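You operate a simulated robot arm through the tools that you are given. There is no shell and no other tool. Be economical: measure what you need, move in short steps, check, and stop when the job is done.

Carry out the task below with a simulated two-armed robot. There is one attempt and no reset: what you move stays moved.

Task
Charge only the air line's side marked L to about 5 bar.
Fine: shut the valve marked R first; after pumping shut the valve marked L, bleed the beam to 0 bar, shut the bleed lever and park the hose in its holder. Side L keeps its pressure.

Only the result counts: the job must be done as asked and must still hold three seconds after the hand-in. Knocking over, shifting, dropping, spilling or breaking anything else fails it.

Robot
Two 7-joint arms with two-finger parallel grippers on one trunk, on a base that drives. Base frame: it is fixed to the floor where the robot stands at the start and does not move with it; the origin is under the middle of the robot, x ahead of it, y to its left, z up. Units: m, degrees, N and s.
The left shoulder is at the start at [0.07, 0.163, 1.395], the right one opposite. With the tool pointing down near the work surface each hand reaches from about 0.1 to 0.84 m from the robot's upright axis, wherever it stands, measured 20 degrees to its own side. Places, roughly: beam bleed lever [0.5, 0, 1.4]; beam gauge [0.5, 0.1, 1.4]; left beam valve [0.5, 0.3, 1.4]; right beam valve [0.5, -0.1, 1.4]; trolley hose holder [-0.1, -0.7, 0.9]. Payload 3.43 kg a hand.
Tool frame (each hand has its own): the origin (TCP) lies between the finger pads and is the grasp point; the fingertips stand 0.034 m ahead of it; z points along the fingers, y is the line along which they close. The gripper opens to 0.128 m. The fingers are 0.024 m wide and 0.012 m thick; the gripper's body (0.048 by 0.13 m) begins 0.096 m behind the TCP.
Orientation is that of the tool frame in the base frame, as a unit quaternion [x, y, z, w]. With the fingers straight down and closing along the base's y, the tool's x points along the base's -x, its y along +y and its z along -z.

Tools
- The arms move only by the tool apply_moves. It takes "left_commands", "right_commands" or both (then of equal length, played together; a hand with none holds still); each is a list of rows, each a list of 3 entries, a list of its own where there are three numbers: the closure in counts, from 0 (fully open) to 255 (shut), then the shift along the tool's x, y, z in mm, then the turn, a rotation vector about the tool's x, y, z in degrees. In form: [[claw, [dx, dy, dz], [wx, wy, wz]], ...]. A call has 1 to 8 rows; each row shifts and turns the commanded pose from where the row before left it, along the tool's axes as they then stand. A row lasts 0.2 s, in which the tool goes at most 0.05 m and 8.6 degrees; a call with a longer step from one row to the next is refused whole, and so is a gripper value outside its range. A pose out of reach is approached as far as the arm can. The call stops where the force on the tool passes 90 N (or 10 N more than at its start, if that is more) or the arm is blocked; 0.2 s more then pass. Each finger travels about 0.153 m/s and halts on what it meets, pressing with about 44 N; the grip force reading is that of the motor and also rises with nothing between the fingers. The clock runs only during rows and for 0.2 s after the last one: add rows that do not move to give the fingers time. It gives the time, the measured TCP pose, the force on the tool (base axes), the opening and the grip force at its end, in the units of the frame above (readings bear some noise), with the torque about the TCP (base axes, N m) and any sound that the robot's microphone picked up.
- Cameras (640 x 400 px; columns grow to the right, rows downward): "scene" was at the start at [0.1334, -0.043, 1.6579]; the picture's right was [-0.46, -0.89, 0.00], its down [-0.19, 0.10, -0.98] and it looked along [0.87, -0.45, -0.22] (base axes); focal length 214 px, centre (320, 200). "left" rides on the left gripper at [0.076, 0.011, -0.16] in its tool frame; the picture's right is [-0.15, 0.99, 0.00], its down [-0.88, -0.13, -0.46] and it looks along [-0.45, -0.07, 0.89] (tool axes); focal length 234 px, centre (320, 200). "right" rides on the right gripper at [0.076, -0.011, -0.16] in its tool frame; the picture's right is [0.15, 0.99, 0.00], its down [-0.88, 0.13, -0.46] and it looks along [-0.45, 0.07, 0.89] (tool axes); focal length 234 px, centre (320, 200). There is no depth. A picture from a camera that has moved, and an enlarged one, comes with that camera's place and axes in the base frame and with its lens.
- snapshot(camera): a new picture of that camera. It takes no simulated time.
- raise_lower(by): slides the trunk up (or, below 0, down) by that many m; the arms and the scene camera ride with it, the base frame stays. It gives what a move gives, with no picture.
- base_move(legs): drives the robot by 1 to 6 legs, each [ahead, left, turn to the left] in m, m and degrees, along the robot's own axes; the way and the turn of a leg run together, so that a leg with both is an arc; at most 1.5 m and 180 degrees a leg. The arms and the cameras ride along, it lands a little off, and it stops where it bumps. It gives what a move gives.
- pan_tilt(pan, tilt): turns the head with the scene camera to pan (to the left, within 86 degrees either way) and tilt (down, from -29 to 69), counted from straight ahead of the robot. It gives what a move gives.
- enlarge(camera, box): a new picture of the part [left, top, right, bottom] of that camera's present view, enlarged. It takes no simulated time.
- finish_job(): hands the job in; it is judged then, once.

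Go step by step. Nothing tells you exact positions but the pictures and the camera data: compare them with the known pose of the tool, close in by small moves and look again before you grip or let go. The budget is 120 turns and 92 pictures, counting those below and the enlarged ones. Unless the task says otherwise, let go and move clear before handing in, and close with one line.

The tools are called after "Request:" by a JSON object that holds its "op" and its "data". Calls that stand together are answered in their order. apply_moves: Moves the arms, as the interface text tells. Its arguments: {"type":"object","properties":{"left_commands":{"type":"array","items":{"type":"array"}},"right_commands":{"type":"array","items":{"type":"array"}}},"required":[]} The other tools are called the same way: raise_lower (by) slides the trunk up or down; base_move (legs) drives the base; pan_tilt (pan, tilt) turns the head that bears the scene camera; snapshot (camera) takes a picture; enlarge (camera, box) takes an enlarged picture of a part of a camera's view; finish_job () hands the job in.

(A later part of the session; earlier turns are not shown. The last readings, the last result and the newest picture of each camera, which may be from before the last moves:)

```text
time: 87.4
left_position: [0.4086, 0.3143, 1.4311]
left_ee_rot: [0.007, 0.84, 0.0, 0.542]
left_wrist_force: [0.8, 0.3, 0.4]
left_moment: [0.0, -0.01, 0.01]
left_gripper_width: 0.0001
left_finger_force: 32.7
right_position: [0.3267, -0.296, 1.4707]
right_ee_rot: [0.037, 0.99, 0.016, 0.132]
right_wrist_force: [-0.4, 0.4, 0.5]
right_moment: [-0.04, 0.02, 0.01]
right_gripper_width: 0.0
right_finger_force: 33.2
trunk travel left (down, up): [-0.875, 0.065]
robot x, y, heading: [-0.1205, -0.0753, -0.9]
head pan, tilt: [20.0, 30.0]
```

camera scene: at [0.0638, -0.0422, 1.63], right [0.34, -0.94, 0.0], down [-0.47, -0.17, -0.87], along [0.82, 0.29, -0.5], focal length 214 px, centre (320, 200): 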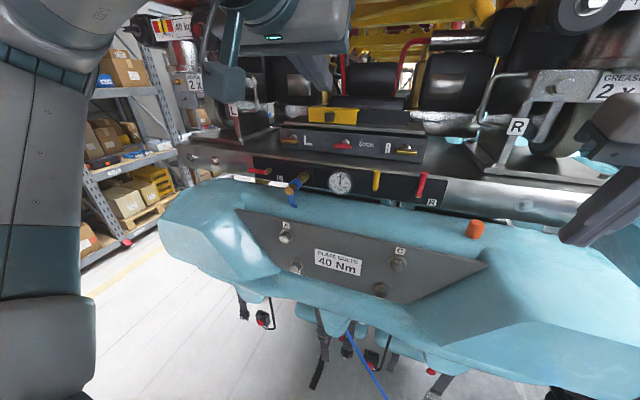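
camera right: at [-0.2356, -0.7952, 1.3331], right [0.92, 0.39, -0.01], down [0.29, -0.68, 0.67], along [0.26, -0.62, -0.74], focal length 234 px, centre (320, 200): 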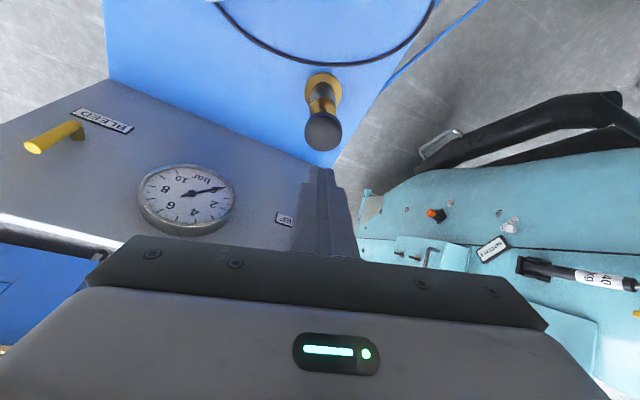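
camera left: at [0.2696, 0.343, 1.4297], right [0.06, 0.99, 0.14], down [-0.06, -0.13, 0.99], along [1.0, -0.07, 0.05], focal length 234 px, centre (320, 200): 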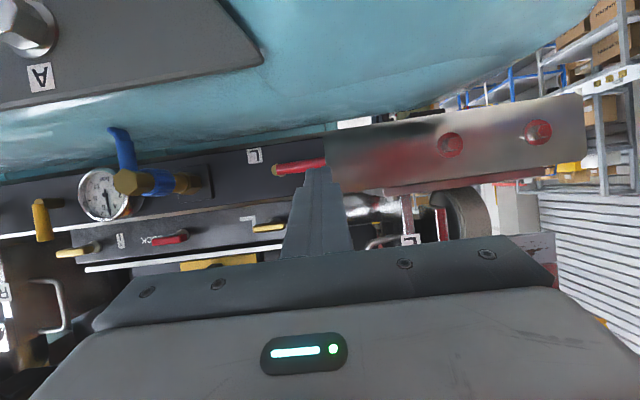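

The elbow is near the stand, but the hand now is on the right line. Sliding the left fingers in under the L handle.

Request:
{"op": "apply_moves", "data": {"left_commands": [[255, [1, 2, 30], [0, 0, 0]], [255, [1, 2, 30], [0, 0, 0]], [255, [1, 1, 30], [0, 0, 0]], [255, [0, 0, 0], [0, 0, 0]]]}}

Request:
{"op": "snapshot", "data": {"camera": "left"}}

```text
time: 88.4
left_position: [0.4854, 0.3304, 1.3897]
left_ee_rot: [0.005, 0.839, -0.004, 0.545]
left_wrist_force: [0.0, 0.6, 0.3]
left_moment: [-0.01, 0.01, -0.01]
left_gripper_width: 0.0001
left_finger_force: 32.6
right_position: [0.3204, -0.2839, 1.4732]
right_ee_rot: [0.037, 0.99, 0.011, 0.134]
right_wrist_force: [0.3, -0.3, -0.2]
right_moment: [-0.02, -0.01, 0.02]
right_gripper_width: 0.0001
right_finger_force: 33.3
trunk travel left (down, up): [-0.875, 0.065]
robot x, y, heading: [-0.1233, -0.0694, -0.6]
head pan, tilt: [20.0, 30.0]
```

```text
35 pictures are left
camera left: at [0.309, 0.3415, 1.3857], right [0.07, 0.99, 0.13], down [-0.06, -0.13, 0.99], along [1.0, -0.08, 0.05], focal length 234 px, centre (320, 200)
```

left: 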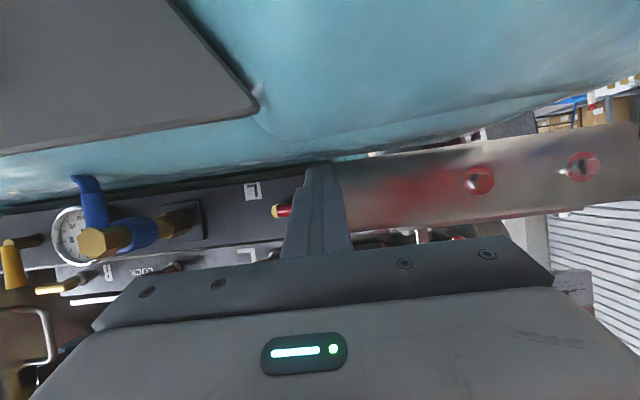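

Request:
{"op": "apply_moves", "data": {"left_commands": [[255, [1, -6, 6], [0, 0, 0]], [255, [0, -6, 13], [0, 0, 0]], [255, [-1, 0, 13], [0, 0, 0]], [255, [0, 0, 0], [0, 0, 0]]]}}

Request:
{"op": "snapshot", "data": {"camera": "left"}}

```text
time: 89.4
left_position: [0.5083, 0.3178, 1.3847]
left_ee_rot: [0.005, 0.836, -0.004, 0.549]
left_wrist_force: [-13.4, 1.9, 24.4]
left_moment: [0.01, -0.28, 0.28]
left_gripper_width: 0.0
left_finger_force: 33.1
right_position: [0.3132, -0.2851, 1.4749]
right_ee_rot: [0.037, 0.99, 0.012, 0.136]
right_wrist_force: [-0.6, 0.2, 0.0]
right_moment: [0.05, 0.01, -0.02]
right_gripper_width: 0.0
right_finger_force: 33.2
trunk travel left (down, up): [-0.875, 0.065]
robot x, y, heading: [-0.124, -0.0727, -0.7]
head pan, tilt: [20.0, 30.0]
```

```text
34 pictures are left
camera left: at [0.3325, 0.329, 1.3778], right [0.07, 0.99, 0.13], down [-0.07, -0.13, 0.99], along [1.0, -0.08, 0.06], focal length 234 px, centre (320, 200)
```

left: 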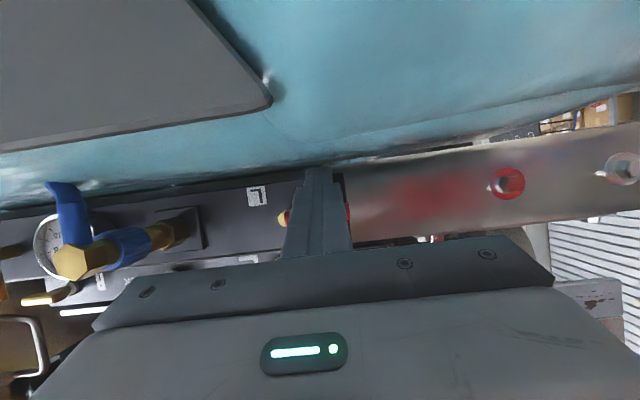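

A light touch on the bench edge; now lifting along the mirrored arc.

Request:
{"op": "apply_moves", "data": {"left_commands": [[255, [-7.3, 0, -2.5], [0, 0, 0]], [255, [-11, 2, -4], [0, 0, 0]], [255, [-10, 1, -4], [0, 0, 0]], [255, [0, 0, 0], [0, 0, 0]]]}}

Request:
{"op": "snapshot", "data": {"camera": "left"}}

```text
time: 90.4
left_position: [0.5165, 0.3192, 1.4085]
left_ee_rot: [0.005, 0.839, -0.004, 0.544]
left_wrist_force: [-4.5, -0.7, -3.2]
left_moment: [-0.03, 0.14, 0.0]
left_gripper_width: 0.0
left_finger_force: 33.2
right_position: [0.3198, -0.2837, 1.4722]
right_ee_rot: [0.036, 0.99, 0.011, 0.134]
right_wrist_force: [0.1, -0.8, -0.1]
right_moment: [-0.01, 0.02, 0.0]
right_gripper_width: 0.0001
right_finger_force: 33.5
trunk travel left (down, up): [-0.875, 0.065]
robot x, y, heading: [-0.1257, -0.0784, -0.9]
head pan, tilt: [20.0, 30.0]
```

```text
33 pictures are left
camera left: at [0.3404, 0.333, 1.4033], right [0.07, 0.99, 0.13], down [-0.06, -0.13, 0.99], along [1.0, -0.08, 0.05], focal length 234 px, centre (320, 200)
```

left: 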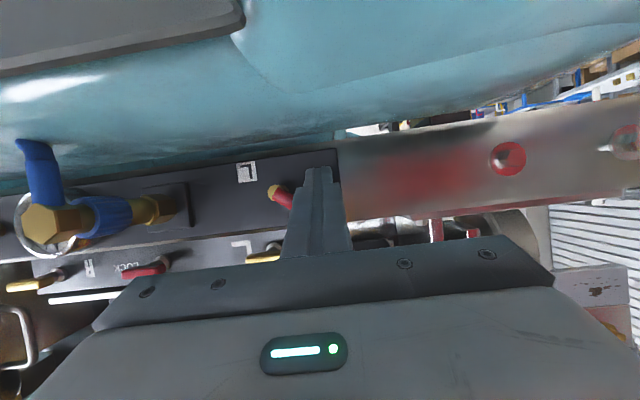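

Handle is turning. Continuing the arc to vertical with a small push into the stop.

Request:
{"op": "apply_moves", "data": {"left_commands": [[255, [-6, 1, -2.5], [0, 0, 0]], [255, [-11, -1, -4.9], [0, 0, 0]], [255, [-9, -5, -4], [0, 0, 0]], [255, [-7.3, -8, -3.2], [0, 0, 0]], [255, [-5.5, -10, -2.4], [0, 0, 0]], [255, [-2.7, -6, -1.2], [0, 0, 0]], [255, [0, -3, 0], [0, 0, 0]], [255, [0, 0, 0], [0, 0, 0]]]}}

Request:
{"op": "snapshot", "data": {"camera": "left"}}

```text
time: 92.2
left_position: [0.5181, 0.2973, 1.4499]
left_ee_rot: [0.002, 0.84, -0.005, 0.542]
left_wrist_force: [-1.3, 27.6, -15.1]
left_moment: [0.61, 0.21, 0.34]
left_gripper_width: 0.0
left_finger_force: 33.2
right_position: [0.3239, -0.2745, 1.4733]
right_ee_rot: [0.036, 0.99, 0.008, 0.134]
right_wrist_force: [0.1, 0.6, 0.2]
right_moment: [0.01, -0.02, 0.02]
right_gripper_width: 0.0
right_finger_force: 32.7
trunk travel left (down, up): [-0.875, 0.065]
robot x, y, heading: [-0.1225, -0.0743, -0.9]
head pan, tilt: [20.0, 30.0]
```

```text
32 pictures are left
camera left: at [0.3418, 0.3107, 1.4459], right [0.07, 0.99, 0.13], down [-0.05, -0.12, 0.99], along [1.0, -0.07, 0.05], focal length 234 px, centre (320, 200)
```

left: 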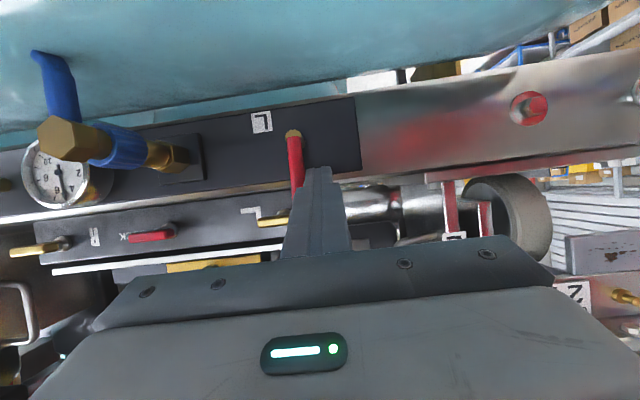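

L is against its stop: shut, with 5 bar behind it. Now backing the left hand out and over to the bleed lever at about y -0.014.

Request:
{"op": "apply_moves", "data": {"left_commands": [[255, [0, 8, -10], [0, 0, 0]], [255, [0, 0, -45], [0, 0, 0]], [255, [0, -20, -40], [0, 0, 0]], [255, [0, -40, 0], [0, 0, 0]], [255, [0, -40, 0], [0, 0, 0]], [255, [0, -40, 0], [0, 0, 0]], [255, [0, -40, 0], [0, 0, 0]], [255, [0, -40, 0], [0, 0, 0]]]}}

Request:
{"op": "apply_moves", "data": {"left_commands": [[255, [0, -35, 0], [0, 0, 0]], [255, [0, 0, 0], [0, 0, 0]]]}}

Request:
{"op": "snapshot", "data": {"camera": "left"}}

```text
time: 94.0
left_position: [0.4262, 0.0733, 1.4931]
left_ee_rot: [0.005, 0.839, -0.003, 0.544]
left_wrist_force: [-0.4, 0.6, 0.2]
left_moment: [0.03, 0.0, 0.04]
left_gripper_width: 0.0
left_finger_force: 33.5
right_position: [0.3239, -0.2869, 1.4731]
right_ee_rot: [0.037, 0.99, 0.012, 0.133]
right_wrist_force: [0.2, 0.1, -0.3]
right_moment: [0.04, 0.0, -0.03]
right_gripper_width: 0.0
right_finger_force: 32.7
trunk travel left (down, up): [-0.875, 0.065]
robot x, y, heading: [-0.1245, -0.0735, -0.4]
head pan, tilt: [20.0, 30.0]
```

```text
time: 94.6
left_position: [0.4277, 0.0389, 1.4938]
left_ee_rot: [0.005, 0.839, -0.004, 0.544]
left_wrist_force: [0.2, -1.0, 0.3]
left_moment: [-0.01, 0.0, 0.0]
left_gripper_width: 0.0001
left_finger_force: 33.2
right_position: [0.3217, -0.2849, 1.4732]
right_ee_rot: [0.037, 0.99, 0.011, 0.133]
right_wrist_force: [-0.5, 0.1, 0.2]
right_moment: [-0.01, -0.02, 0.01]
right_gripper_width: 0.0
right_finger_force: 33.2
trunk travel left (down, up): [-0.875, 0.065]
robot x, y, heading: [-0.1229, -0.0756, -0.9]
head pan, tilt: [20.0, 30.0]
```

```text
31 pictures are left
camera left: at [0.2515, 0.0526, 1.4885], right [0.07, 0.99, 0.13], down [-0.06, -0.13, 0.99], along [1.0, -0.08, 0.05], focal length 234 px, centre (320, 200)
```

left: 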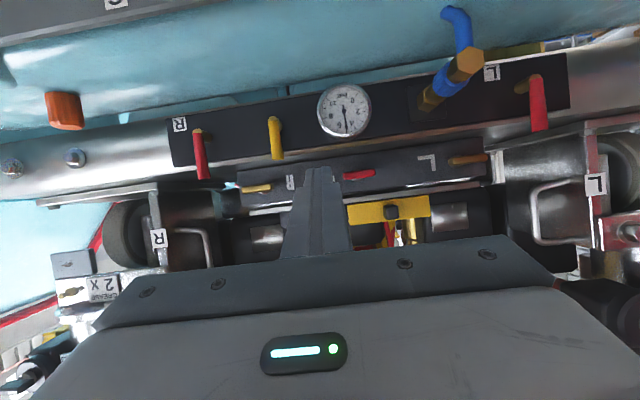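

All three levers are upright and clearly visible. Moving the left fingers in to the left of the bleed lever, then pushing it gently to the right.

Request:
{"op": "apply_moves", "data": {"left_commands": [[255, [1, -3, 33], [0, 0, 0]], [255, [1, -3, 33], [0, 0, 0]], [255, [1, -3, 32], [0, 0, 0]], [255, [0, -8, 0], [0, 0, 0]], [255, [0, -8, 0], [0, 0, 0]], [255, [0, -8, 0], [0, 0, 0]], [255, [0, -6, 0], [0, 0, 0]], [255, [0, 0, 0], [0, 0, 0]]]}}

Request:
{"op": "snapshot", "data": {"camera": "left"}}

```text
time: 96.4
left_position: [0.5148, 0.0024, 1.4512]
left_ee_rot: [0.004, 0.839, -0.005, 0.544]
left_wrist_force: [0.8, 3.6, 3.7]
left_moment: [0.06, -0.12, 0.06]
left_gripper_width: 0.0
left_finger_force: 32.9
right_position: [0.3233, -0.2828, 1.4739]
right_ee_rot: [0.037, 0.99, 0.01, 0.134]
right_wrist_force: [0.1, -0.5, 0.9]
right_moment: [-0.02, 0.0, 0.02]
right_gripper_width: 0.0
right_finger_force: 32.8
trunk travel left (down, up): [-0.875, 0.065]
robot x, y, heading: [-0.1205, -0.0716, -0.9]
head pan, tilt: [20.0, 30.0]
```

```text
30 pictures are left
camera left: at [0.339, 0.0156, 1.4453], right [0.07, 0.99, 0.13], down [-0.06, -0.13, 0.99], along [1.0, -0.08, 0.05], focal length 234 px, centre (320, 200)
```

left: 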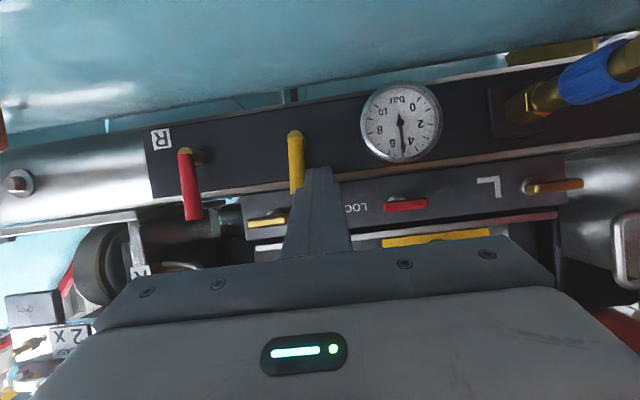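

Contact. Pushing further right.

Request:
{"op": "apply_moves", "data": {"left_commands": [[255, [-1, -7, 0], [0, 0, 0]], [255, [-1, -7, 0], [0, 0, 0]], [255, [0, -7, 0], [0, 0, 0]], [255, [0, 0, 0], [0, 0, 0]]]}}

Request:
{"op": "snapshot", "data": {"camera": "left"}}

```text
time: 97.4
left_position: [0.5171, -0.019, 1.4506]
left_ee_rot: [0.006, 0.839, -0.005, 0.544]
left_wrist_force: [0.1, 1.1, -0.2]
left_moment: [0.02, -0.03, 0.01]
left_gripper_width: 0.0001
left_finger_force: 33.5
right_position: [0.3222, -0.2833, 1.4728]
right_ee_rot: [0.037, 0.99, 0.011, 0.134]
right_wrist_force: [-0.1, 0.7, 0.1]
right_moment: [-0.01, -0.03, -0.01]
right_gripper_width: 0.0001
right_finger_force: 32.6
trunk travel left (down, up): [-0.875, 0.065]
robot x, y, heading: [-0.1211, -0.0762, -0.4]
head pan, tilt: [20.0, 30.0]
```

```text
29 pictures are left
camera left: at [0.3393, -0.0065, 1.4468], right [0.07, 0.99, 0.13], down [-0.06, -0.13, 0.99], along [1.0, -0.08, 0.05], focal length 234 px, centre (320, 200)
```

left: 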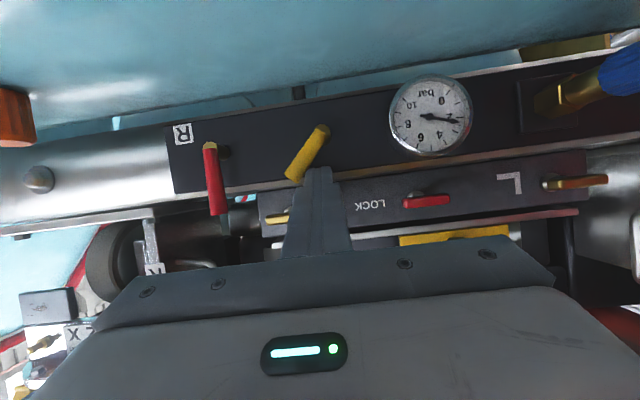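

The lever is opening and the beam gauge is falling. Waiting for it to reach zero.

Request:
{"op": "apply_moves", "data": {"left_commands": [[255, [0, 0, 0], [0, 0, 0]], [255, [0, 0, 0], [0, 0, 0]], [255, [0, 0, 0], [0, 0, 0]], [255, [0, 0, 0], [0, 0, 0]], [255, [0, 0, 0], [0, 0, 0]], [255, [0, 0, 0], [0, 0, 0]], [255, [0, 0, 0], [0, 0, 0]], [255, [0, 0, 0], [0, 0, 0]]]}}

Request:
{"op": "apply_moves", "data": {"left_commands": [[255, [0, 0, 0], [0, 0, 0]], [255, [0, 0, 0], [0, 0, 0]], [255, [0, 0, 0], [0, 0, 0]], [255, [0, 0, 0], [0, 0, 0]], [255, [0, 0, 0], [0, 0, 0]], [255, [0, 0, 0], [0, 0, 0]], [255, [0, 0, 0], [0, 0, 0]], [255, [0, 0, 0], [0, 0, 0]]]}}

Request:
{"op": "enlarge", "data": {"camera": "left", "box": [260, 60, 500, 210]}}

```text
time: 99.2
left_position: [0.5148, -0.0198, 1.4507]
left_ee_rot: [0.004, 0.839, -0.004, 0.544]
left_wrist_force: [-0.7, 0.8, 0.3]
left_moment: [0.02, 0.03, 0.03]
left_gripper_width: 0.0
left_finger_force: 33.5
right_position: [0.3222, -0.2842, 1.4732]
right_ee_rot: [0.037, 0.99, 0.011, 0.133]
right_wrist_force: [-0.2, 0.7, -0.6]
right_moment: [0.0, -0.02, -0.01]
right_gripper_width: 0.0
right_finger_force: 32.7
trunk travel left (down, up): [-0.875, 0.065]
robot x, y, heading: [-0.1172, -0.0748, -1.1]
head pan, tilt: [20.0, 30.0]
```

```text
time: 101.0
left_position: [0.5146, -0.0182, 1.452]
left_ee_rot: [0.004, 0.839, -0.004, 0.544]
left_wrist_force: [0.1, 0.6, 0.4]
left_moment: [0.0, -0.05, -0.01]
left_gripper_width: 0.0
left_finger_force: 32.7
right_position: [0.3214, -0.2859, 1.4734]
right_ee_rot: [0.038, 0.99, 0.011, 0.133]
right_wrist_force: [0.1, -0.1, -0.9]
right_moment: [0.02, -0.01, -0.02]
right_gripper_width: 0.0001
right_finger_force: 32.5
trunk travel left (down, up): [-0.875, 0.065]
robot x, y, heading: [-0.1216, -0.0745, -0.8]
head pan, tilt: [20.0, 30.0]
```

```text
2.67 times, centred on (380, 135) of left
camera zoom: at [0.3392, -0.0065, 1.4469], right [0.07, 0.99, 0.13], down [-0.06, -0.13, 0.99], along [1.0, -0.08, 0.05], focal length 624 px, centre (160, 373)
```

zoom: 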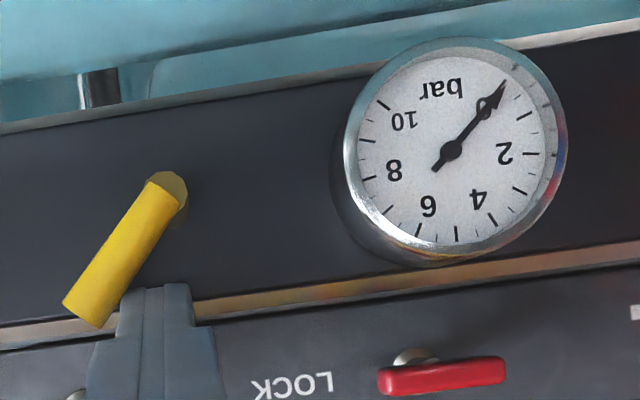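

Beam gauge at 0. Now taking the finger round to the right side of the bleed lever, between it and the R handle.

Request:
{"op": "apply_moves", "data": {"left_commands": [[255, [0, 6, -10], [0, 0, 0]], [255, [0, 0, -35], [0, 0, 0]], [255, [0, 0, -30], [0, 0, 0]], [255, [5, -31, 0], [0, 0, 0]], [255, [5, -31, 0], [0, 0, 0]], [255, [0, 0, 0], [0, 0, 0]]]}}

Request:
{"op": "enlarge", "data": {"camera": "left", "box": [200, 60, 440, 210]}}

```text
time: 102.4
left_position: [0.4411, -0.0728, 1.4755]
left_ee_rot: [0.005, 0.839, -0.005, 0.545]
left_wrist_force: [-0.1, 0.1, -0.1]
left_moment: [-0.05, -0.01, -0.01]
left_gripper_width: 0.0
left_finger_force: 33.2
right_position: [0.3213, -0.2815, 1.4744]
right_ee_rot: [0.036, 0.99, 0.011, 0.136]
right_wrist_force: [0.1, 0.2, -0.5]
right_moment: [-0.01, 0.01, -0.02]
right_gripper_width: 0.0
right_finger_force: 33.3
trunk travel left (down, up): [-0.875, 0.065]
robot x, y, heading: [-0.1197, -0.0747, -0.6]
head pan, tilt: [20.0, 30.0]
```

```text
2.67 times, centred on (320, 135) of left
camera zoom: at [0.2653, -0.0601, 1.4696], right [0.07, 0.99, 0.13], down [-0.06, -0.13, 0.99], along [1.0, -0.08, 0.05], focal length 624 px, centre (320, 373)
```

zoom: 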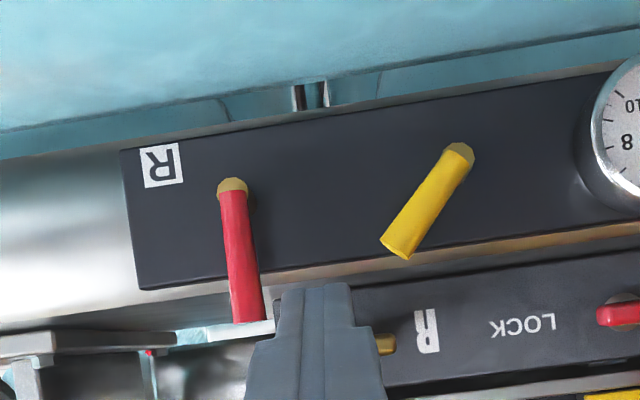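

Request:
{"op": "apply_moves", "data": {"left_commands": [[255, [0, 1, 40], [0, 0, 0]], [255, [0, 1, 40], [0, 0, 0]], [255, [0, 8, 0], [0, 0, 0]], [255, [0, 8, 0], [0, 0, 0]], [255, [0, 0, 0], [0, 0, 0]]]}}

Request:
{"op": "enlarge", "data": {"camera": "left", "box": [200, 60, 440, 210]}}

```text
time: 103.6
left_position: [0.513, -0.0572, 1.4404]
left_ee_rot: [0.005, 0.839, -0.004, 0.544]
left_wrist_force: [0.5, -3.9, 1.9]
left_moment: [0.02, -0.04, -0.08]
left_gripper_width: 0.0
left_finger_force: 33.2
right_position: [0.3221, -0.2856, 1.4728]
right_ee_rot: [0.037, 0.99, 0.011, 0.134]
right_wrist_force: [0.4, 0.3, -0.5]
right_moment: [0.02, 0.0, 0.03]
right_gripper_width: 0.0
right_finger_force: 33.3
trunk travel left (down, up): [-0.875, 0.065]
robot x, y, heading: [-0.1217, -0.0763, -0.8]
head pan, tilt: [20.0, 30.0]
```

```text
2.67 times, centred on (320, 135) of left
camera zoom: at [0.3386, -0.0453, 1.4358], right [0.07, 0.99, 0.13], down [-0.06, -0.13, 0.99], along [1.0, -0.08, 0.05], focal length 624 px, centre (320, 373)
```

zoom: 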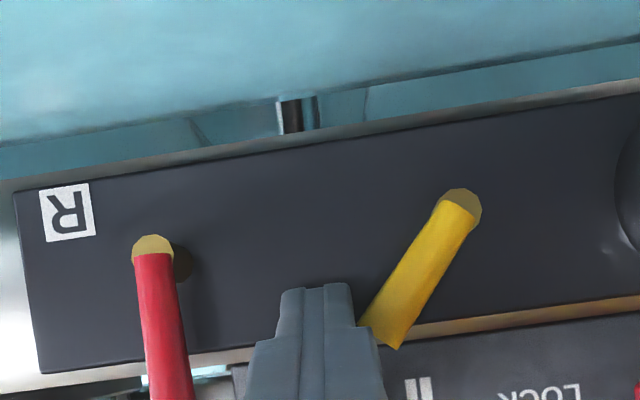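

Contact on the right side. Pushing it back upright until the stop.

Request:
{"op": "apply_moves", "data": {"left_commands": [[255, [-3.2, 7, -1.4], [0, 0, 0]], [255, [-3.2, 7, -1.4], [0, 0, 0]], [255, [-2.7, 7, -1.2], [0, 0, 0]], [255, [-2, 7, -1], [0, 0, 0]], [255, [0, 4, 0], [0, 0, 0]], [255, [0, 0, 0], [0, 0, 0]]]}}

Request:
{"op": "snapshot", "data": {"camera": "left"}}

```text
time: 105.0
left_position: [0.5145, -0.0297, 1.4513]
left_ee_rot: [0.006, 0.84, -0.004, 0.543]
left_wrist_force: [-4.3, -9.9, -7.1]
left_moment: [-0.25, 0.17, -0.12]
left_gripper_width: 0.0002
left_finger_force: 32.6
right_position: [0.3218, -0.2868, 1.4721]
right_ee_rot: [0.037, 0.99, 0.012, 0.133]
right_wrist_force: [0.0, -0.1, 0.7]
right_moment: [0.02, 0.02, 0.01]
right_gripper_width: 0.0
right_finger_force: 32.6
trunk travel left (down, up): [-0.875, 0.065]
robot x, y, heading: [-0.1194, -0.0739, -0.5]
head pan, tilt: [20.0, 30.0]
```

```text
25 pictures are left
camera left: at [0.3388, -0.0156, 1.4476], right [0.08, 0.99, 0.13], down [-0.06, -0.13, 0.99], along [1.0, -0.08, 0.05], focal length 234 px, centre (320, 200)
```

left: 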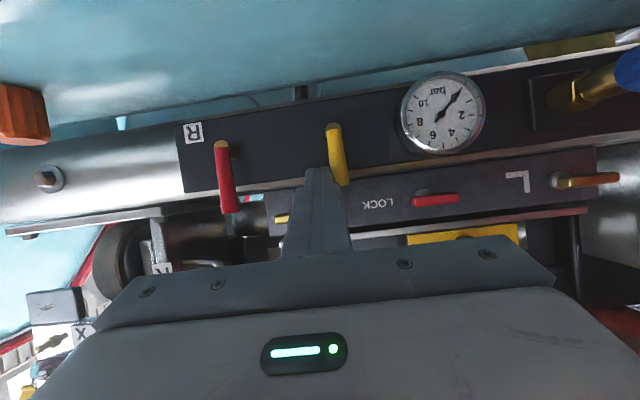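

Request:
{"op": "apply_moves", "data": {"left_commands": [[255, [0, 3, 0], [0, 0, 0]], [255, [0, 2, 0], [0, 0, 0]], [255, [0, 0, 0], [0, 0, 0]]]}}

Request:
{"op": "enlarge", "data": {"camera": "left", "box": [180, 60, 500, 260]}}

```text
time: 105.8
left_position: [0.5152, -0.0285, 1.4521]
left_ee_rot: [0.009, 0.84, -0.004, 0.543]
left_wrist_force: [-7.0, -24.4, -15.4]
left_moment: [-0.52, 0.35, -0.26]
left_gripper_width: 0.0002
left_finger_force: 32.6
right_position: [0.3223, -0.2906, 1.472]
right_ee_rot: [0.037, 0.99, 0.012, 0.134]
right_wrist_force: [-0.3, -0.2, -0.9]
right_moment: [0.02, -0.06, -0.02]
right_gripper_width: 0.0
right_finger_force: 33.7
trunk travel left (down, up): [-0.875, 0.065]
robot x, y, heading: [-0.1221, -0.0743, -0.8]
head pan, tilt: [20.0, 30.0]
```

```text
2.00 times, centred on (340, 160) of left
camera zoom: at [0.339, -0.0149, 1.448], right [0.08, 0.99, 0.14], down [-0.06, -0.13, 0.99], along [1.0, -0.08, 0.05], focal length 468 px, centre (280, 280)
```

zoom: 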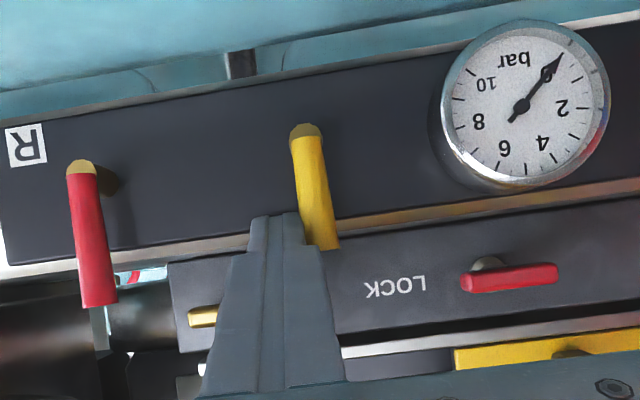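

Bleed lever is shut against its stop and the gauge is at 0. Next is the hose coupling at about y 0.171, z 1.402, with its axis toward me from x 0.556 to 0.455. I'll move the left hand in front of it and look.

Request:
{"op": "apply_moves", "data": {"left_commands": [[255, [0, -5, -10], [0, 0, 0]], [255, [0, 0, -45], [0, 0, 0]], [255, [0, 0, -45], [0, -5, 0]], [255, [0, 35, -15], [0, -4, 0]], [150, [0, 42, 0], [0, 0, 0]], [115, [0, 42, 0], [0, 0, 0]], [115, [0, 42, 0], [0, 0, 0]], [115, [0, 42, 0], [0, 0, 0]]]}}

Request:
{"op": "snapshot", "data": {"camera": "left"}}

Request:
{"op": "enlarge", "data": {"camera": "scene", "box": [240, 140, 400, 240]}}

```text
time: 107.6
left_position: [0.4343, 0.1775, 1.5123]
left_ee_rot: [0.004, 0.795, -0.006, 0.607]
left_wrist_force: [0.4, 0.2, -0.3]
left_moment: [-0.01, -0.05, -0.03]
left_gripper_width: 0.0706
left_finger_force: 0.1
left hand out of reach, approached as far as the arm can: row 5, 6, 7
right_position: [0.3239, -0.2788, 1.4728]
right_ee_rot: [0.038, 0.99, 0.01, 0.134]
right_wrist_force: [0.0, 0.3, -0.4]
right_moment: [-0.06, 0.04, -0.03]
right_gripper_width: 0.0
right_finger_force: 33.4
trunk travel left (down, up): [-0.875, 0.065]
robot x, y, heading: [-0.1238, -0.0766, -0.9]
head pan, tilt: [20.0, 30.0]
```

```text
23 pictures are left
camera left: at [0.2614, 0.1905, 1.4804], right [0.05, 0.99, 0.14], down [-0.21, -0.12, 0.97], along [0.98, -0.08, 0.2], focal length 234 px, centre (320, 200)
```

left: 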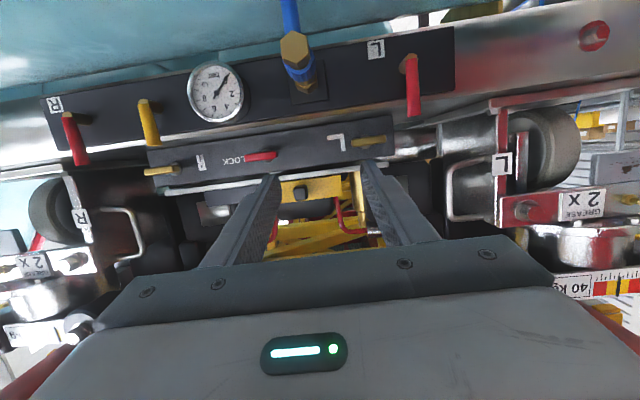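

```text
4.00 times, centred on (320, 190) of scene
camera zoom: at [0.0159, -0.04, 1.6294], right [0.33, -0.94, 0.0], down [-0.47, -0.17, -0.86], along [0.82, 0.29, -0.5], focal length 858 px, centre (320, 240)
```

zoom: 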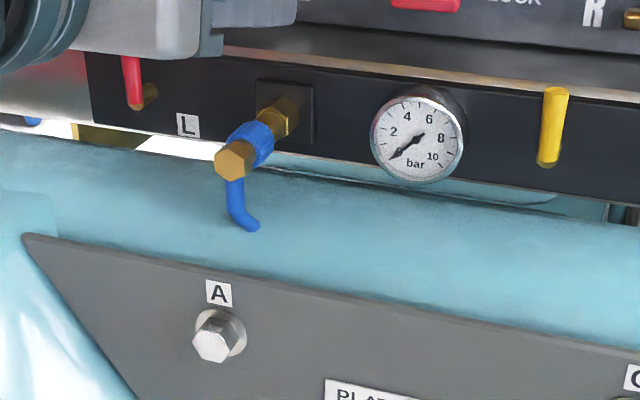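

The coupling end is at (0.457, 0.170, 1.402), confirmed from both views. Descending with open fingers astride it.

Request:
{"op": "apply_moves", "data": {"left_commands": [[115, [24, -1.6, 16], [0, 0, 0]], [115, [24, -1.6, 16], [0, 0, 0]], [115, [24, -1.6, 16], [0, 0, 0]], [115, [24, -1.6, 16], [0, 0, 0]], [115, [0, 0, 0], [0, 0, 0]]]}}

Request:
{"op": "snapshot", "data": {"camera": "left"}}

Request:
{"op": "enlarge", "data": {"camera": "scene", "box": [240, 140, 400, 240]}}

```text
time: 108.8
left_position: [0.4802, 0.1662, 1.4092]
left_ee_rot: [0.005, 0.794, -0.005, 0.608]
left_wrist_force: [0.3, 0.9, 0.4]
left_moment: [0.0, 0.02, 0.0]
left_gripper_width: 0.0703
left_finger_force: 0.1
left hand out of reach, approached as far as the arm can: row 1, 2
right_position: [0.323, -0.2836, 1.4728]
right_ee_rot: [0.036, 0.99, 0.011, 0.134]
right_wrist_force: [0.4, 1.0, 0.2]
right_moment: [-0.02, -0.02, -0.02]
right_gripper_width: 0.0
right_finger_force: 32.7
trunk travel left (down, up): [-0.875, 0.065]
robot x, y, heading: [-0.121, -0.0724, -0.7]
head pan, tilt: [20.0, 30.0]
```

```text
21 pictures are left
camera left: at [0.3082, 0.1788, 1.3775], right [0.05, 0.99, 0.14], down [-0.21, -0.13, 0.97], along [0.98, -0.08, 0.2], focal length 234 px, centre (320, 200)
```

left: 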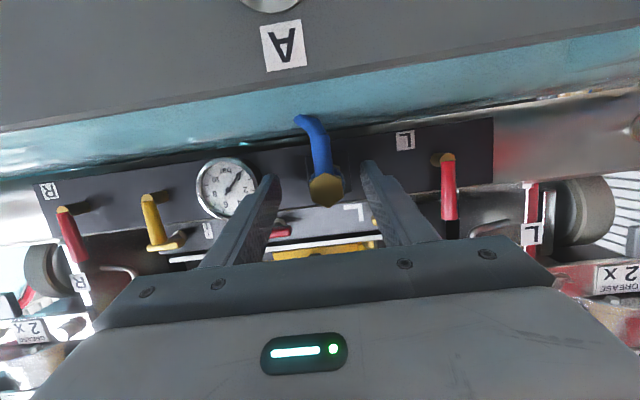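

```text
4.00 times, centred on (320, 190) of scene
camera zoom: at [0.0139, -0.0437, 1.6296], right [0.33, -0.94, 0.0], down [-0.47, -0.17, -0.87], along [0.82, 0.29, -0.5], focal length 858 px, centre (320, 240)
```

zoom: 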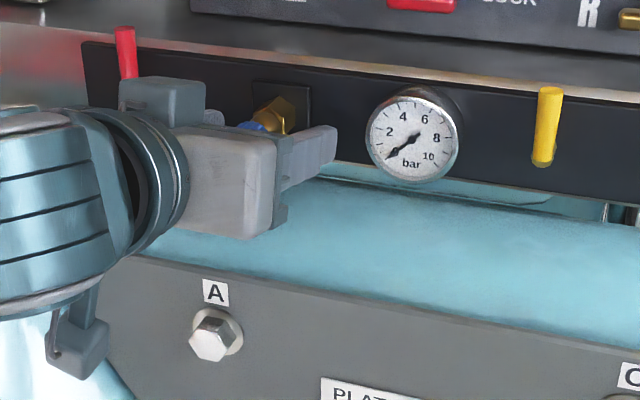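

Well aligned. Slight centring, then closing on the coupling.

Request:
{"op": "apply_moves", "data": {"left_commands": [[115, [7, 5, -4], [0, 0, 0]], [140, [0, 0, 0], [0, 0, 0]], [180, [0, 0, 0], [0, 0, 0]], [230, [0, 0, 0], [0, 0, 0]], [255, [0, 0, 0], [0, 0, 0]], [255, [0, 0, 0], [0, 0, 0]]]}}

Request:
{"op": "snapshot", "data": {"camera": "left"}}

```text
time: 110.2
left_position: [0.4815, 0.1723, 1.4057]
left_ee_rot: [0.004, 0.795, -0.004, 0.607]
left_wrist_force: [0.0, 2.5, -0.2]
left_moment: [-0.01, 0.1, 0.71]
left_gripper_width: 0.0255
left_finger_force: 43.9
left hand out of reach, approached as far as the arm can: row 1
right_position: [0.3218, -0.2834, 1.4716]
right_ee_rot: [0.037, 0.99, 0.011, 0.133]
right_wrist_force: [0.2, -0.4, -0.6]
right_moment: [0.01, 0.03, 0.01]
right_gripper_width: 0.0
right_finger_force: 32.6
trunk travel left (down, up): [-0.875, 0.065]
robot x, y, heading: [-0.1212, -0.076, -0.7]
head pan, tilt: [20.0, 30.0]
```

```text
19 pictures are left
camera left: at [0.309, 0.1851, 1.3735], right [0.05, 0.99, 0.14], down [-0.21, -0.13, 0.97], along [0.98, -0.08, 0.2], focal length 234 px, centre (320, 200)
```

left: 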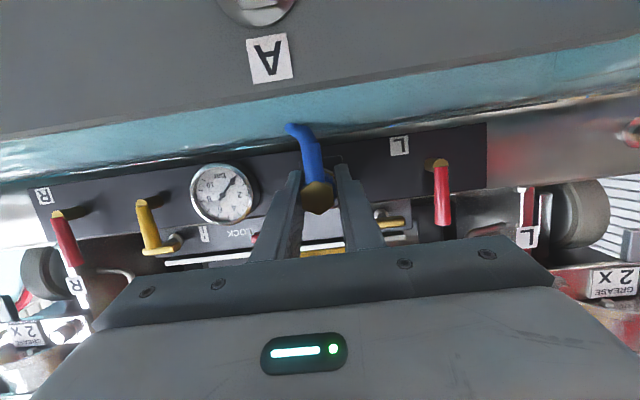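

The grip is good but the arm is too folded here to pull straight back. I'll release, lift out, re-station the base farther right and back (clear of the stand), and grip again.

Request:
{"op": "apply_moves", "data": {"left_commands": [[115, [0, 0, 0], [0, 0, 0]], [115, [0, 0, 0], [0, 0, 0]], [115, [-35, 0, 0], [0, 0, 0]], [115, [-40, 0, 0], [0, 0, 0]], [115, [-40, -20, 0], [0, 0, 0]], [115, [0, -40, 0], [0, 0, 0]], [115, [0, 0, 0], [0, 0, 0]]]}}

Request:
{"op": "base_move", "data": {"legs": [[0, -0.13, 0], [-0.08, 0, 0]]}}

```text
time: 111.8
left_position: [0.5111, 0.1121, 1.5157]
left_ee_rot: [0.004, 0.794, -0.005, 0.608]
left_wrist_force: [-0.5, -0.4, -0.2]
left_moment: [0.0, -0.02, -0.01]
left_gripper_width: 0.0702
left_finger_force: 0.1
right_position: [0.3222, -0.2832, 1.4731]
right_ee_rot: [0.037, 0.99, 0.01, 0.134]
right_wrist_force: [0.5, 1.1, 0.4]
right_moment: [-0.07, -0.01, 0.01]
right_gripper_width: 0.0
right_finger_force: 33.4
trunk travel left (down, up): [-0.875, 0.065]
robot x, y, heading: [-0.1184, -0.0733, -0.8]
head pan, tilt: [20.0, 30.0]
```

```text
time: 113.8
left_position: [0.4404, -0.0185, 1.512]
left_ee_rot: [0.004, 0.796, -0.005, 0.606]
left_wrist_force: [0.5, 0.0, -0.6]
left_moment: [0.0, -0.01, -0.01]
left_gripper_width: 0.0704
left_finger_force: 0.1
right_position: [0.2516, -0.4117, 1.4693]
right_ee_rot: [0.038, 0.991, 0.01, 0.13]
right_wrist_force: [0.6, 0.5, 0.1]
right_moment: [-0.03, 0.08, 0.0]
right_gripper_width: 0.0
right_finger_force: 32.8
trunk travel left (down, up): [-0.875, 0.065]
robot x, y, heading: [-0.2077, -0.2046, -0.5]
head pan, tilt: [20.0, 30.0]
```

Request:
{"op": "apply_moves", "data": {"left_commands": [[115, [8.6, 38, -6.6], [0, 0, 0]], [115, [8.6, 38, -6.6], [0, 0, 0]], [115, [8.6, 38, -6.6], [0, 0, 0]], [115, [8.6, 38, -6.6], [0, 0, 0]], [115, [8.6, 38, -6.6], [0, 0, 0]], [115, [34, 0, 7], [0, 0, 0]], [115, [34, 0, 7], [0, 0, 0]], [115, [0, 0, 0], [0, 0, 0]]]}}

Request:
{"op": "snapshot", "data": {"camera": "left"}}

```text
time: 115.6
left_position: [0.3875, 0.1736, 1.4125]
left_ee_rot: [0.005, 0.794, -0.006, 0.608]
left_wrist_force: [-0.1, 0.8, 0.2]
left_moment: [-0.01, -0.04, -0.03]
left_gripper_width: 0.0703
left_finger_force: 0.1
right_position: [0.2442, -0.4132, 1.473]
right_ee_rot: [0.037, 0.99, 0.01, 0.134]
right_wrist_force: [0.0, -0.1, 0.0]
right_moment: [-0.03, -0.02, 0.0]
right_gripper_width: 0.0
right_finger_force: 32.7
trunk travel left (down, up): [-0.875, 0.065]
robot x, y, heading: [-0.2014, -0.2035, -0.7]
head pan, tilt: [20.0, 30.0]
```

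```text
18 pictures are left
camera left: at [0.2147, 0.1864, 1.3805], right [0.05, 0.99, 0.14], down [-0.21, -0.13, 0.97], along [0.98, -0.08, 0.2], focal length 234 px, centre (320, 200)
```

left: 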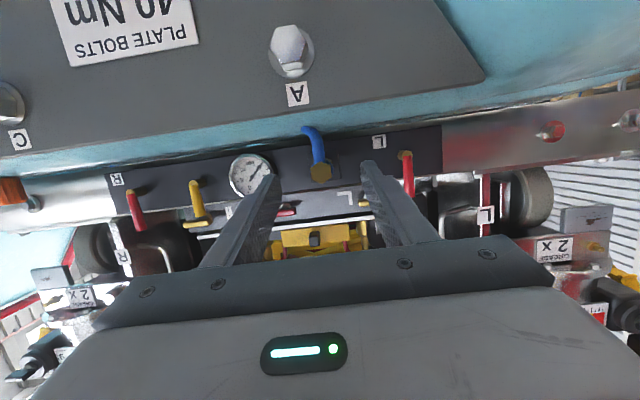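

Now full reach. Sliding in, closing, then pulling straight back.

Request:
{"op": "apply_moves", "data": {"left_commands": [[115, [-4.8, -0.5, 29], [0, 0, 0]], [115, [-4.8, -0.5, 29], [0, 0, 0]], [115, [-4.8, -0.5, 29], [0, 0, 0]], [115, [0, 0, 0], [0, 0, 0]], [180, [0, 0, 0], [0, 0, 0]], [255, [0, 0, 0], [0, 0, 0]], [255, [0, 0, 0], [0, 0, 0]], [255, [0, 0, 0], [0, 0, 0]]]}}

Request:
{"op": "apply_moves", "data": {"left_commands": [[255, [2.6, 0, -9.6], [0, 0, 0]], [255, [2.6, 0, -9.6], [0, 0, 0]], [255, [2.6, 0, -9.6], [0, 0, 0]], [255, [2.6, 0, -9.6], [0, 0, 0]], [255, [0, 0, 0], [0, 0, 0]]]}}

Request:
{"op": "snapshot", "data": {"camera": "left"}}

```text
time: 117.4
left_position: [0.4743, 0.1732, 1.404]
left_ee_rot: [0.004, 0.794, -0.005, 0.608]
left_wrist_force: [1.3, 9.9, 6.1]
left_moment: [0.04, 0.15, 0.75]
left_gripper_width: 0.0255
left_finger_force: 43.7
right_position: [0.243, -0.4111, 1.4726]
right_ee_rot: [0.038, 0.99, 0.01, 0.134]
right_wrist_force: [0.6, 0.3, 0.7]
right_moment: [0.0, 0.0, 0.0]
right_gripper_width: 0.0001
right_finger_force: 33.2
trunk travel left (down, up): [-0.875, 0.065]
robot x, y, heading: [-0.203, -0.2007, -0.6]
head pan, tilt: [20.0, 30.0]
```

```text
time: 118.6
left_position: [0.4359, 0.1711, 1.4034]
left_ee_rot: [0.004, 0.794, -0.004, 0.608]
left_wrist_force: [0.6, 0.4, 0.1]
left_moment: [0.0, -0.01, -0.02]
left_gripper_width: 0.0251
left_finger_force: 43.9
right_position: [0.2429, -0.4123, 1.4728]
right_ee_rot: [0.038, 0.99, 0.011, 0.134]
right_wrist_force: [-0.1, 1.0, 0.6]
right_moment: [-0.03, -0.01, -0.04]
right_gripper_width: 0.0
right_finger_force: 32.7
trunk travel left (down, up): [-0.875, 0.065]
robot x, y, heading: [-0.2051, -0.2052, -0.6]
head pan, tilt: [20.0, 30.0]
```

```text
17 pictures are left
camera left: at [0.2626, 0.1833, 1.371], right [0.05, 0.99, 0.14], down [-0.21, -0.12, 0.97], along [0.98, -0.08, 0.2], focal length 234 px, centre (320, 200)
```

left: 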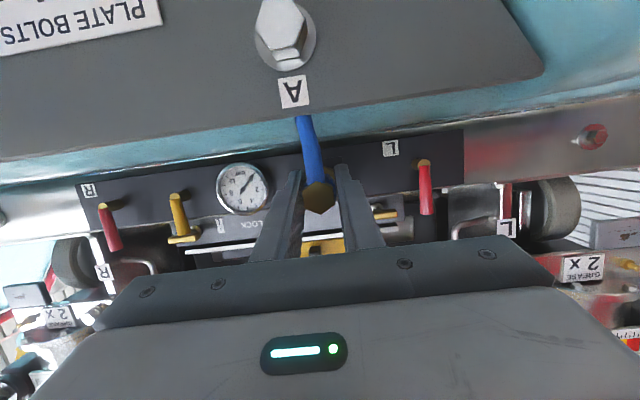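

The coupling came off freely and the hose follows. Pulling further back and up.

Request:
{"op": "apply_moves", "data": {"left_commands": [[255, [9, 0, -34], [0, 0, 0]], [255, [0, -10, -36], [0, 0, 0]], [255, [-20, -30, -10], [0, 0, 0]], [255, [-20, -30, 0], [0, 0, 0]], [255, [-10, -30, 0], [0, 0, 0]], [255, [0, 0, 0], [0, 0, 0]]]}}

Request:
{"op": "snapshot", "data": {"camera": "scene"}}

```text
time: 120.0
left_position: [0.3801, 0.0764, 1.4689]
left_ee_rot: [0.005, 0.794, -0.006, 0.607]
left_wrist_force: [0.3, -0.1, -1.1]
left_moment: [0.02, -0.01, 0.01]
left_gripper_width: 0.0254
left_finger_force: 44.1
left hand out of reach, approached as far as the arm can: row 2, 3
right_position: [0.242, -0.4127, 1.4726]
right_ee_rot: [0.038, 0.99, 0.009, 0.134]
right_wrist_force: [-0.3, 1.0, 0.1]
right_moment: [-0.04, 0.01, -0.01]
right_gripper_width: 0.0001
right_finger_force: 32.8
trunk travel left (down, up): [-0.875, 0.065]
robot x, y, heading: [-0.2058, -0.2023, -0.7]
head pan, tilt: [20.0, 30.0]
```

```text
16 pictures are left
camera scene: at [-0.0655, -0.173, 1.6296], right [0.33, -0.94, 0.0], down [-0.47, -0.17, -0.87], along [0.82, 0.29, -0.5], focal length 214 px, centre (320, 200)
```

scene: 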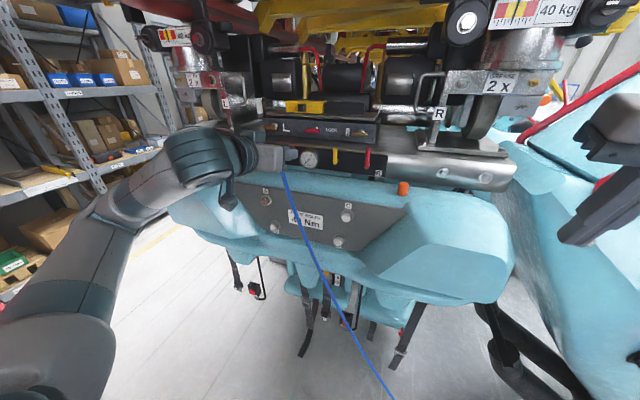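

Hose end held, hose trailing free. Backing off and turning the tool so that the plug will point down.

Request:
{"op": "base_move", "data": {"legs": [[-0.1, 0, 0]]}}

Request:
{"op": "apply_moves", "data": {"left_commands": [[255, [0, 0, 0], [0, 8.2, 0]], [255, [0, 0, 0], [0, 8.2, 0]], [255, [0, 0, 0], [0, 8.2, 0]], [255, [0, 0, 0], [0, 8.2, 0]], [255, [0, 0, 0], [0, 8.2, 0]], [255, [0, 0, 0], [0, 8.2, 0]], [255, [0, 0, 0], [0, 8.2, 0]], [255, [0, 0, 0], [0, 8.2, 0]]]}}

Request:
{"op": "apply_moves", "data": {"left_commands": [[255, [0, -10, -20], [0, 8.2, 0]], [255, [0, -10, -20], [0, 8.2, 0]], [255, [0, -10, -20], [0, 8, 0]], [255, [0, 0, 0], [0, 0, 0]]]}}

Request:
{"op": "snapshot", "data": {"camera": "left"}}

```text
time: 121.1
left_position: [0.2846, 0.0774, 1.4662]
left_ee_rot: [0.005, 0.796, -0.005, 0.606]
left_wrist_force: [1.2, -0.2, -2.2]
left_moment: [0.0, 0.01, -0.01]
left_gripper_width: 0.0254
left_finger_force: 44.0
right_position: [0.1462, -0.4122, 1.4701]
right_ee_rot: [0.038, 0.991, 0.011, 0.131]
right_wrist_force: [-0.9, -0.1, -0.3]
right_moment: [0.02, 0.03, -0.03]
right_gripper_width: 0.0
right_finger_force: 32.6
trunk travel left (down, up): [-0.875, 0.065]
robot x, y, heading: [-0.3026, -0.2006, -0.6]
head pan, tilt: [20.0, 30.0]
```

```text
time: 122.9
left_position: [0.2814, 0.0758, 1.4688]
left_ee_rot: [0.007, 0.997, -0.002, 0.077]
left_wrist_force: [0.2, -0.8, -1.6]
left_moment: [-0.02, 0.06, 0.01]
left_gripper_width: 0.0253
left_finger_force: 44.1
right_position: [0.1446, -0.4133, 1.4715]
right_ee_rot: [0.038, 0.99, 0.011, 0.133]
right_wrist_force: [0.6, -0.2, -0.6]
right_moment: [0.03, 0.03, 0.05]
right_gripper_width: 0.0
right_finger_force: 33.1
trunk travel left (down, up): [-0.875, 0.065]
robot x, y, heading: [-0.3028, -0.1978, -0.8]
head pan, tilt: [20.0, 30.0]
```

```text
time: 123.9
left_position: [0.2763, 0.0476, 1.5303]
left_ee_rot: [0.007, 0.991, -0.001, -0.133]
left_wrist_force: [-0.3, 0.2, -1.4]
left_moment: [-0.01, -0.03, 0.02]
left_gripper_width: 0.0252
left_finger_force: 43.8
right_position: [0.1419, -0.4108, 1.4723]
right_ee_rot: [0.038, 0.99, 0.011, 0.133]
right_wrist_force: [-0.1, -0.5, 0.9]
right_moment: [0.01, 0.02, -0.02]
right_gripper_width: 0.0
right_finger_force: 32.9
trunk travel left (down, up): [-0.875, 0.065]
robot x, y, heading: [-0.3003, -0.2034, -0.5]
head pan, tilt: [20.0, 30.0]
```

```text
15 pictures are left
camera left: at [0.2465, 0.0595, 1.7033], right [0.15, 0.99, -0.04], down [0.97, -0.14, 0.21], along [0.2, -0.07, -0.98], focal length 234 px, centre (320, 200)
```

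left: 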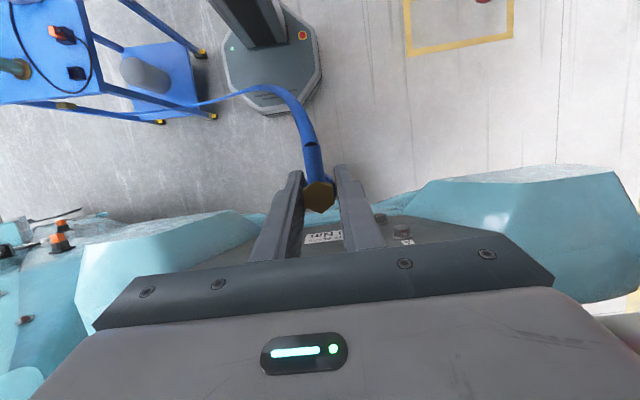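

Plug points down, hose trailing. Driving back a little and turning to the trolley.

Request:
{"op": "base_move", "data": {"legs": [[-0.1, 0, 0], [0, 0, -36], [0, 0, -36]]}}

Request:
{"op": "pan_tilt", "data": {"pan": 0, "tilt": 45}}

Request:
{"op": "snapshot", "data": {"camera": "scene"}}

```text
time: 128.5
left_position: [0.0142, -0.6759, 1.5291]
left_ee_rot: [0.589, 0.797, 0.077, -0.107]
left_wrist_force: [-0.1, 0.5, -2.2]
left_moment: [-0.04, 0.01, 0.0]
left_gripper_width: 0.0252
left_finger_force: 43.9
right_position: [-0.4629, -0.6889, 1.4731]
right_ee_rot: [0.612, 0.779, -0.07, 0.114]
right_wrist_force: [-1.2, 0.4, -0.1]
right_moment: [0.03, 0.04, -0.03]
right_gripper_width: 0.0
right_finger_force: 33.1
trunk travel left (down, up): [-0.875, 0.065]
robot x, y, heading: [-0.4002, -0.1996, -72.5]
head pan, tilt: [20.0, 30.0]
```

```text
time: 129.3
left_position: [0.0126, -0.6757, 1.5292]
left_ee_rot: [0.589, 0.797, 0.078, -0.107]
left_wrist_force: [0.6, 0.3, -1.7]
left_moment: [0.0, 0.0, 0.01]
left_gripper_width: 0.0251
left_finger_force: 43.7
right_position: [-0.4656, -0.6885, 1.4725]
right_ee_rot: [0.613, 0.779, -0.07, 0.114]
right_wrist_force: [0.2, 0.5, -0.4]
right_moment: [0.0, -0.02, 0.03]
right_gripper_width: 0.0001
right_finger_force: 33.5
trunk travel left (down, up): [-0.875, 0.065]
robot x, y, heading: [-0.4057, -0.201, -72.8]
head pan, tilt: [0.0, 45.0]
```

```text
14 pictures are left
camera scene: at [-0.3627, -0.3265, 1.607], right [-0.95, -0.3, 0.0], down [-0.21, 0.68, -0.71], along [0.21, -0.68, -0.71], focal length 214 px, centre (320, 200)
```

scene: 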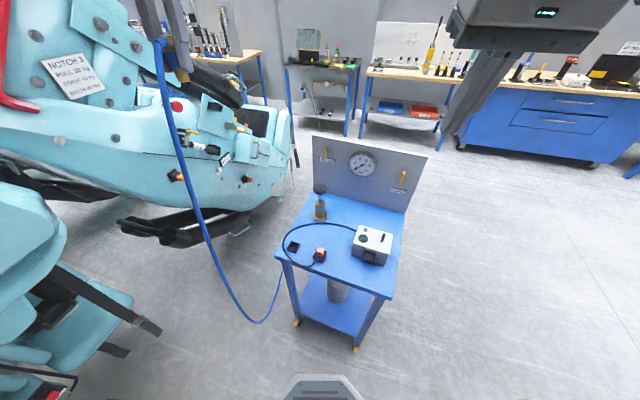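

The holder is at (-0.131, -0.725, 0.91), within reach of the left hand. Lowering the trunk and moving the plug above the holder.

Request:
{"op": "raise_lower", "data": {"by": -0.25}}

Request:
{"op": "apply_moves", "data": {"left_commands": [[255, [-10.3, -30.3, 34.5], [0, 0, 0]], [255, [-10.3, -30.3, 34.5], [0, 0, 0]], [255, [-10.3, -30.3, 34.5], [0, 0, 0]], [255, [-10.3, -30.3, 34.5], [0, 0, 0]], [255, [-10.3, -30.3, 34.5], [0, 0, 0]], [255, [0, 0, 0], [0, 0, 0]]]}}

Request:
{"op": "snapshot", "data": {"camera": "left"}}

Request:
{"op": "enlarge", "data": {"camera": "scene", "box": [200, 110, 400, 235]}}

```text
time: 131.9
left_position: [0.0127, -0.6749, 1.2802]
left_ee_rot: [0.588, 0.798, 0.077, -0.107]
left_wrist_force: [-1.2, -0.1, -0.6]
left_moment: [-0.02, -0.02, 0.0]
left_gripper_width: 0.0252
left_finger_force: 44.7
right_position: [-0.4645, -0.6883, 1.222]
right_ee_rot: [0.612, 0.779, -0.07, 0.115]
right_wrist_force: [0.6, -0.6, 0.1]
right_moment: [-0.02, 0.03, -0.03]
right_gripper_width: 0.0002
right_finger_force: 33.1
trunk travel left (down, up): [-0.625, 0.315]
robot x, y, heading: [-0.4038, -0.1983, -72.6]
head pan, tilt: [0.0, 45.0]
```

```text
time: 133.3
left_position: [-0.1298, -0.7229, 1.0992]
left_ee_rot: [0.588, 0.798, 0.077, -0.107]
left_wrist_force: [-0.2, -0.2, -2.2]
left_moment: [-0.04, -0.04, 0.02]
left_gripper_width: 0.0254
left_finger_force: 43.8
right_position: [-0.4643, -0.6879, 1.2224]
right_ee_rot: [0.613, 0.779, -0.07, 0.114]
right_wrist_force: [0.0, -0.2, -0.2]
right_moment: [0.01, 0.02, 0.02]
right_gripper_width: 0.0002
right_finger_force: 32.6
trunk travel left (down, up): [-0.625, 0.315]
robot x, y, heading: [-0.4009, -0.2017, -73.1]
head pan, tilt: [0.0, 45.0]
```

```text
13 pictures are left
camera left: at [-0.1272, -0.6898, 1.2733], right [0.99, 0.16, -0.04], down [0.16, -0.96, 0.21], along [-0.01, -0.21, -0.98], focal length 234 px, centre (320, 200)
```

left: 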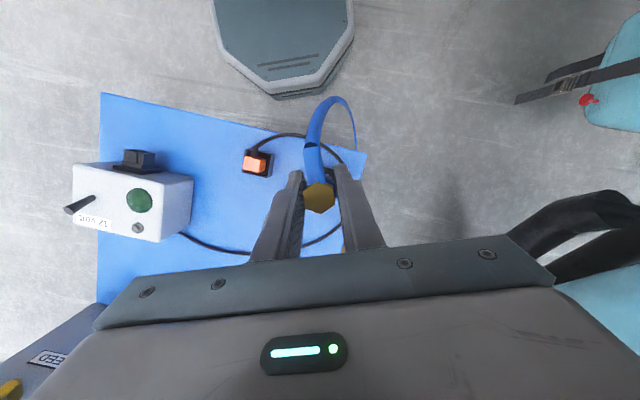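

```text
3.20 times, centred on (300, 172) of scene
camera zoom: at [-0.3621, -0.3254, 1.3571], right [-0.95, -0.3, 0.0], down [-0.21, 0.68, -0.71], along [0.21, -0.68, -0.71], focal length 686 px, centre (384, 288)
```

zoom: 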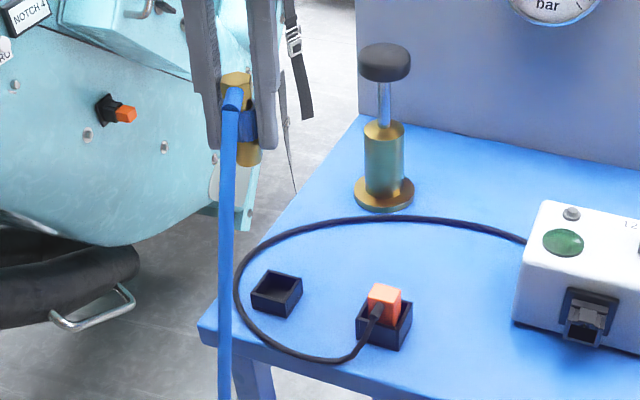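

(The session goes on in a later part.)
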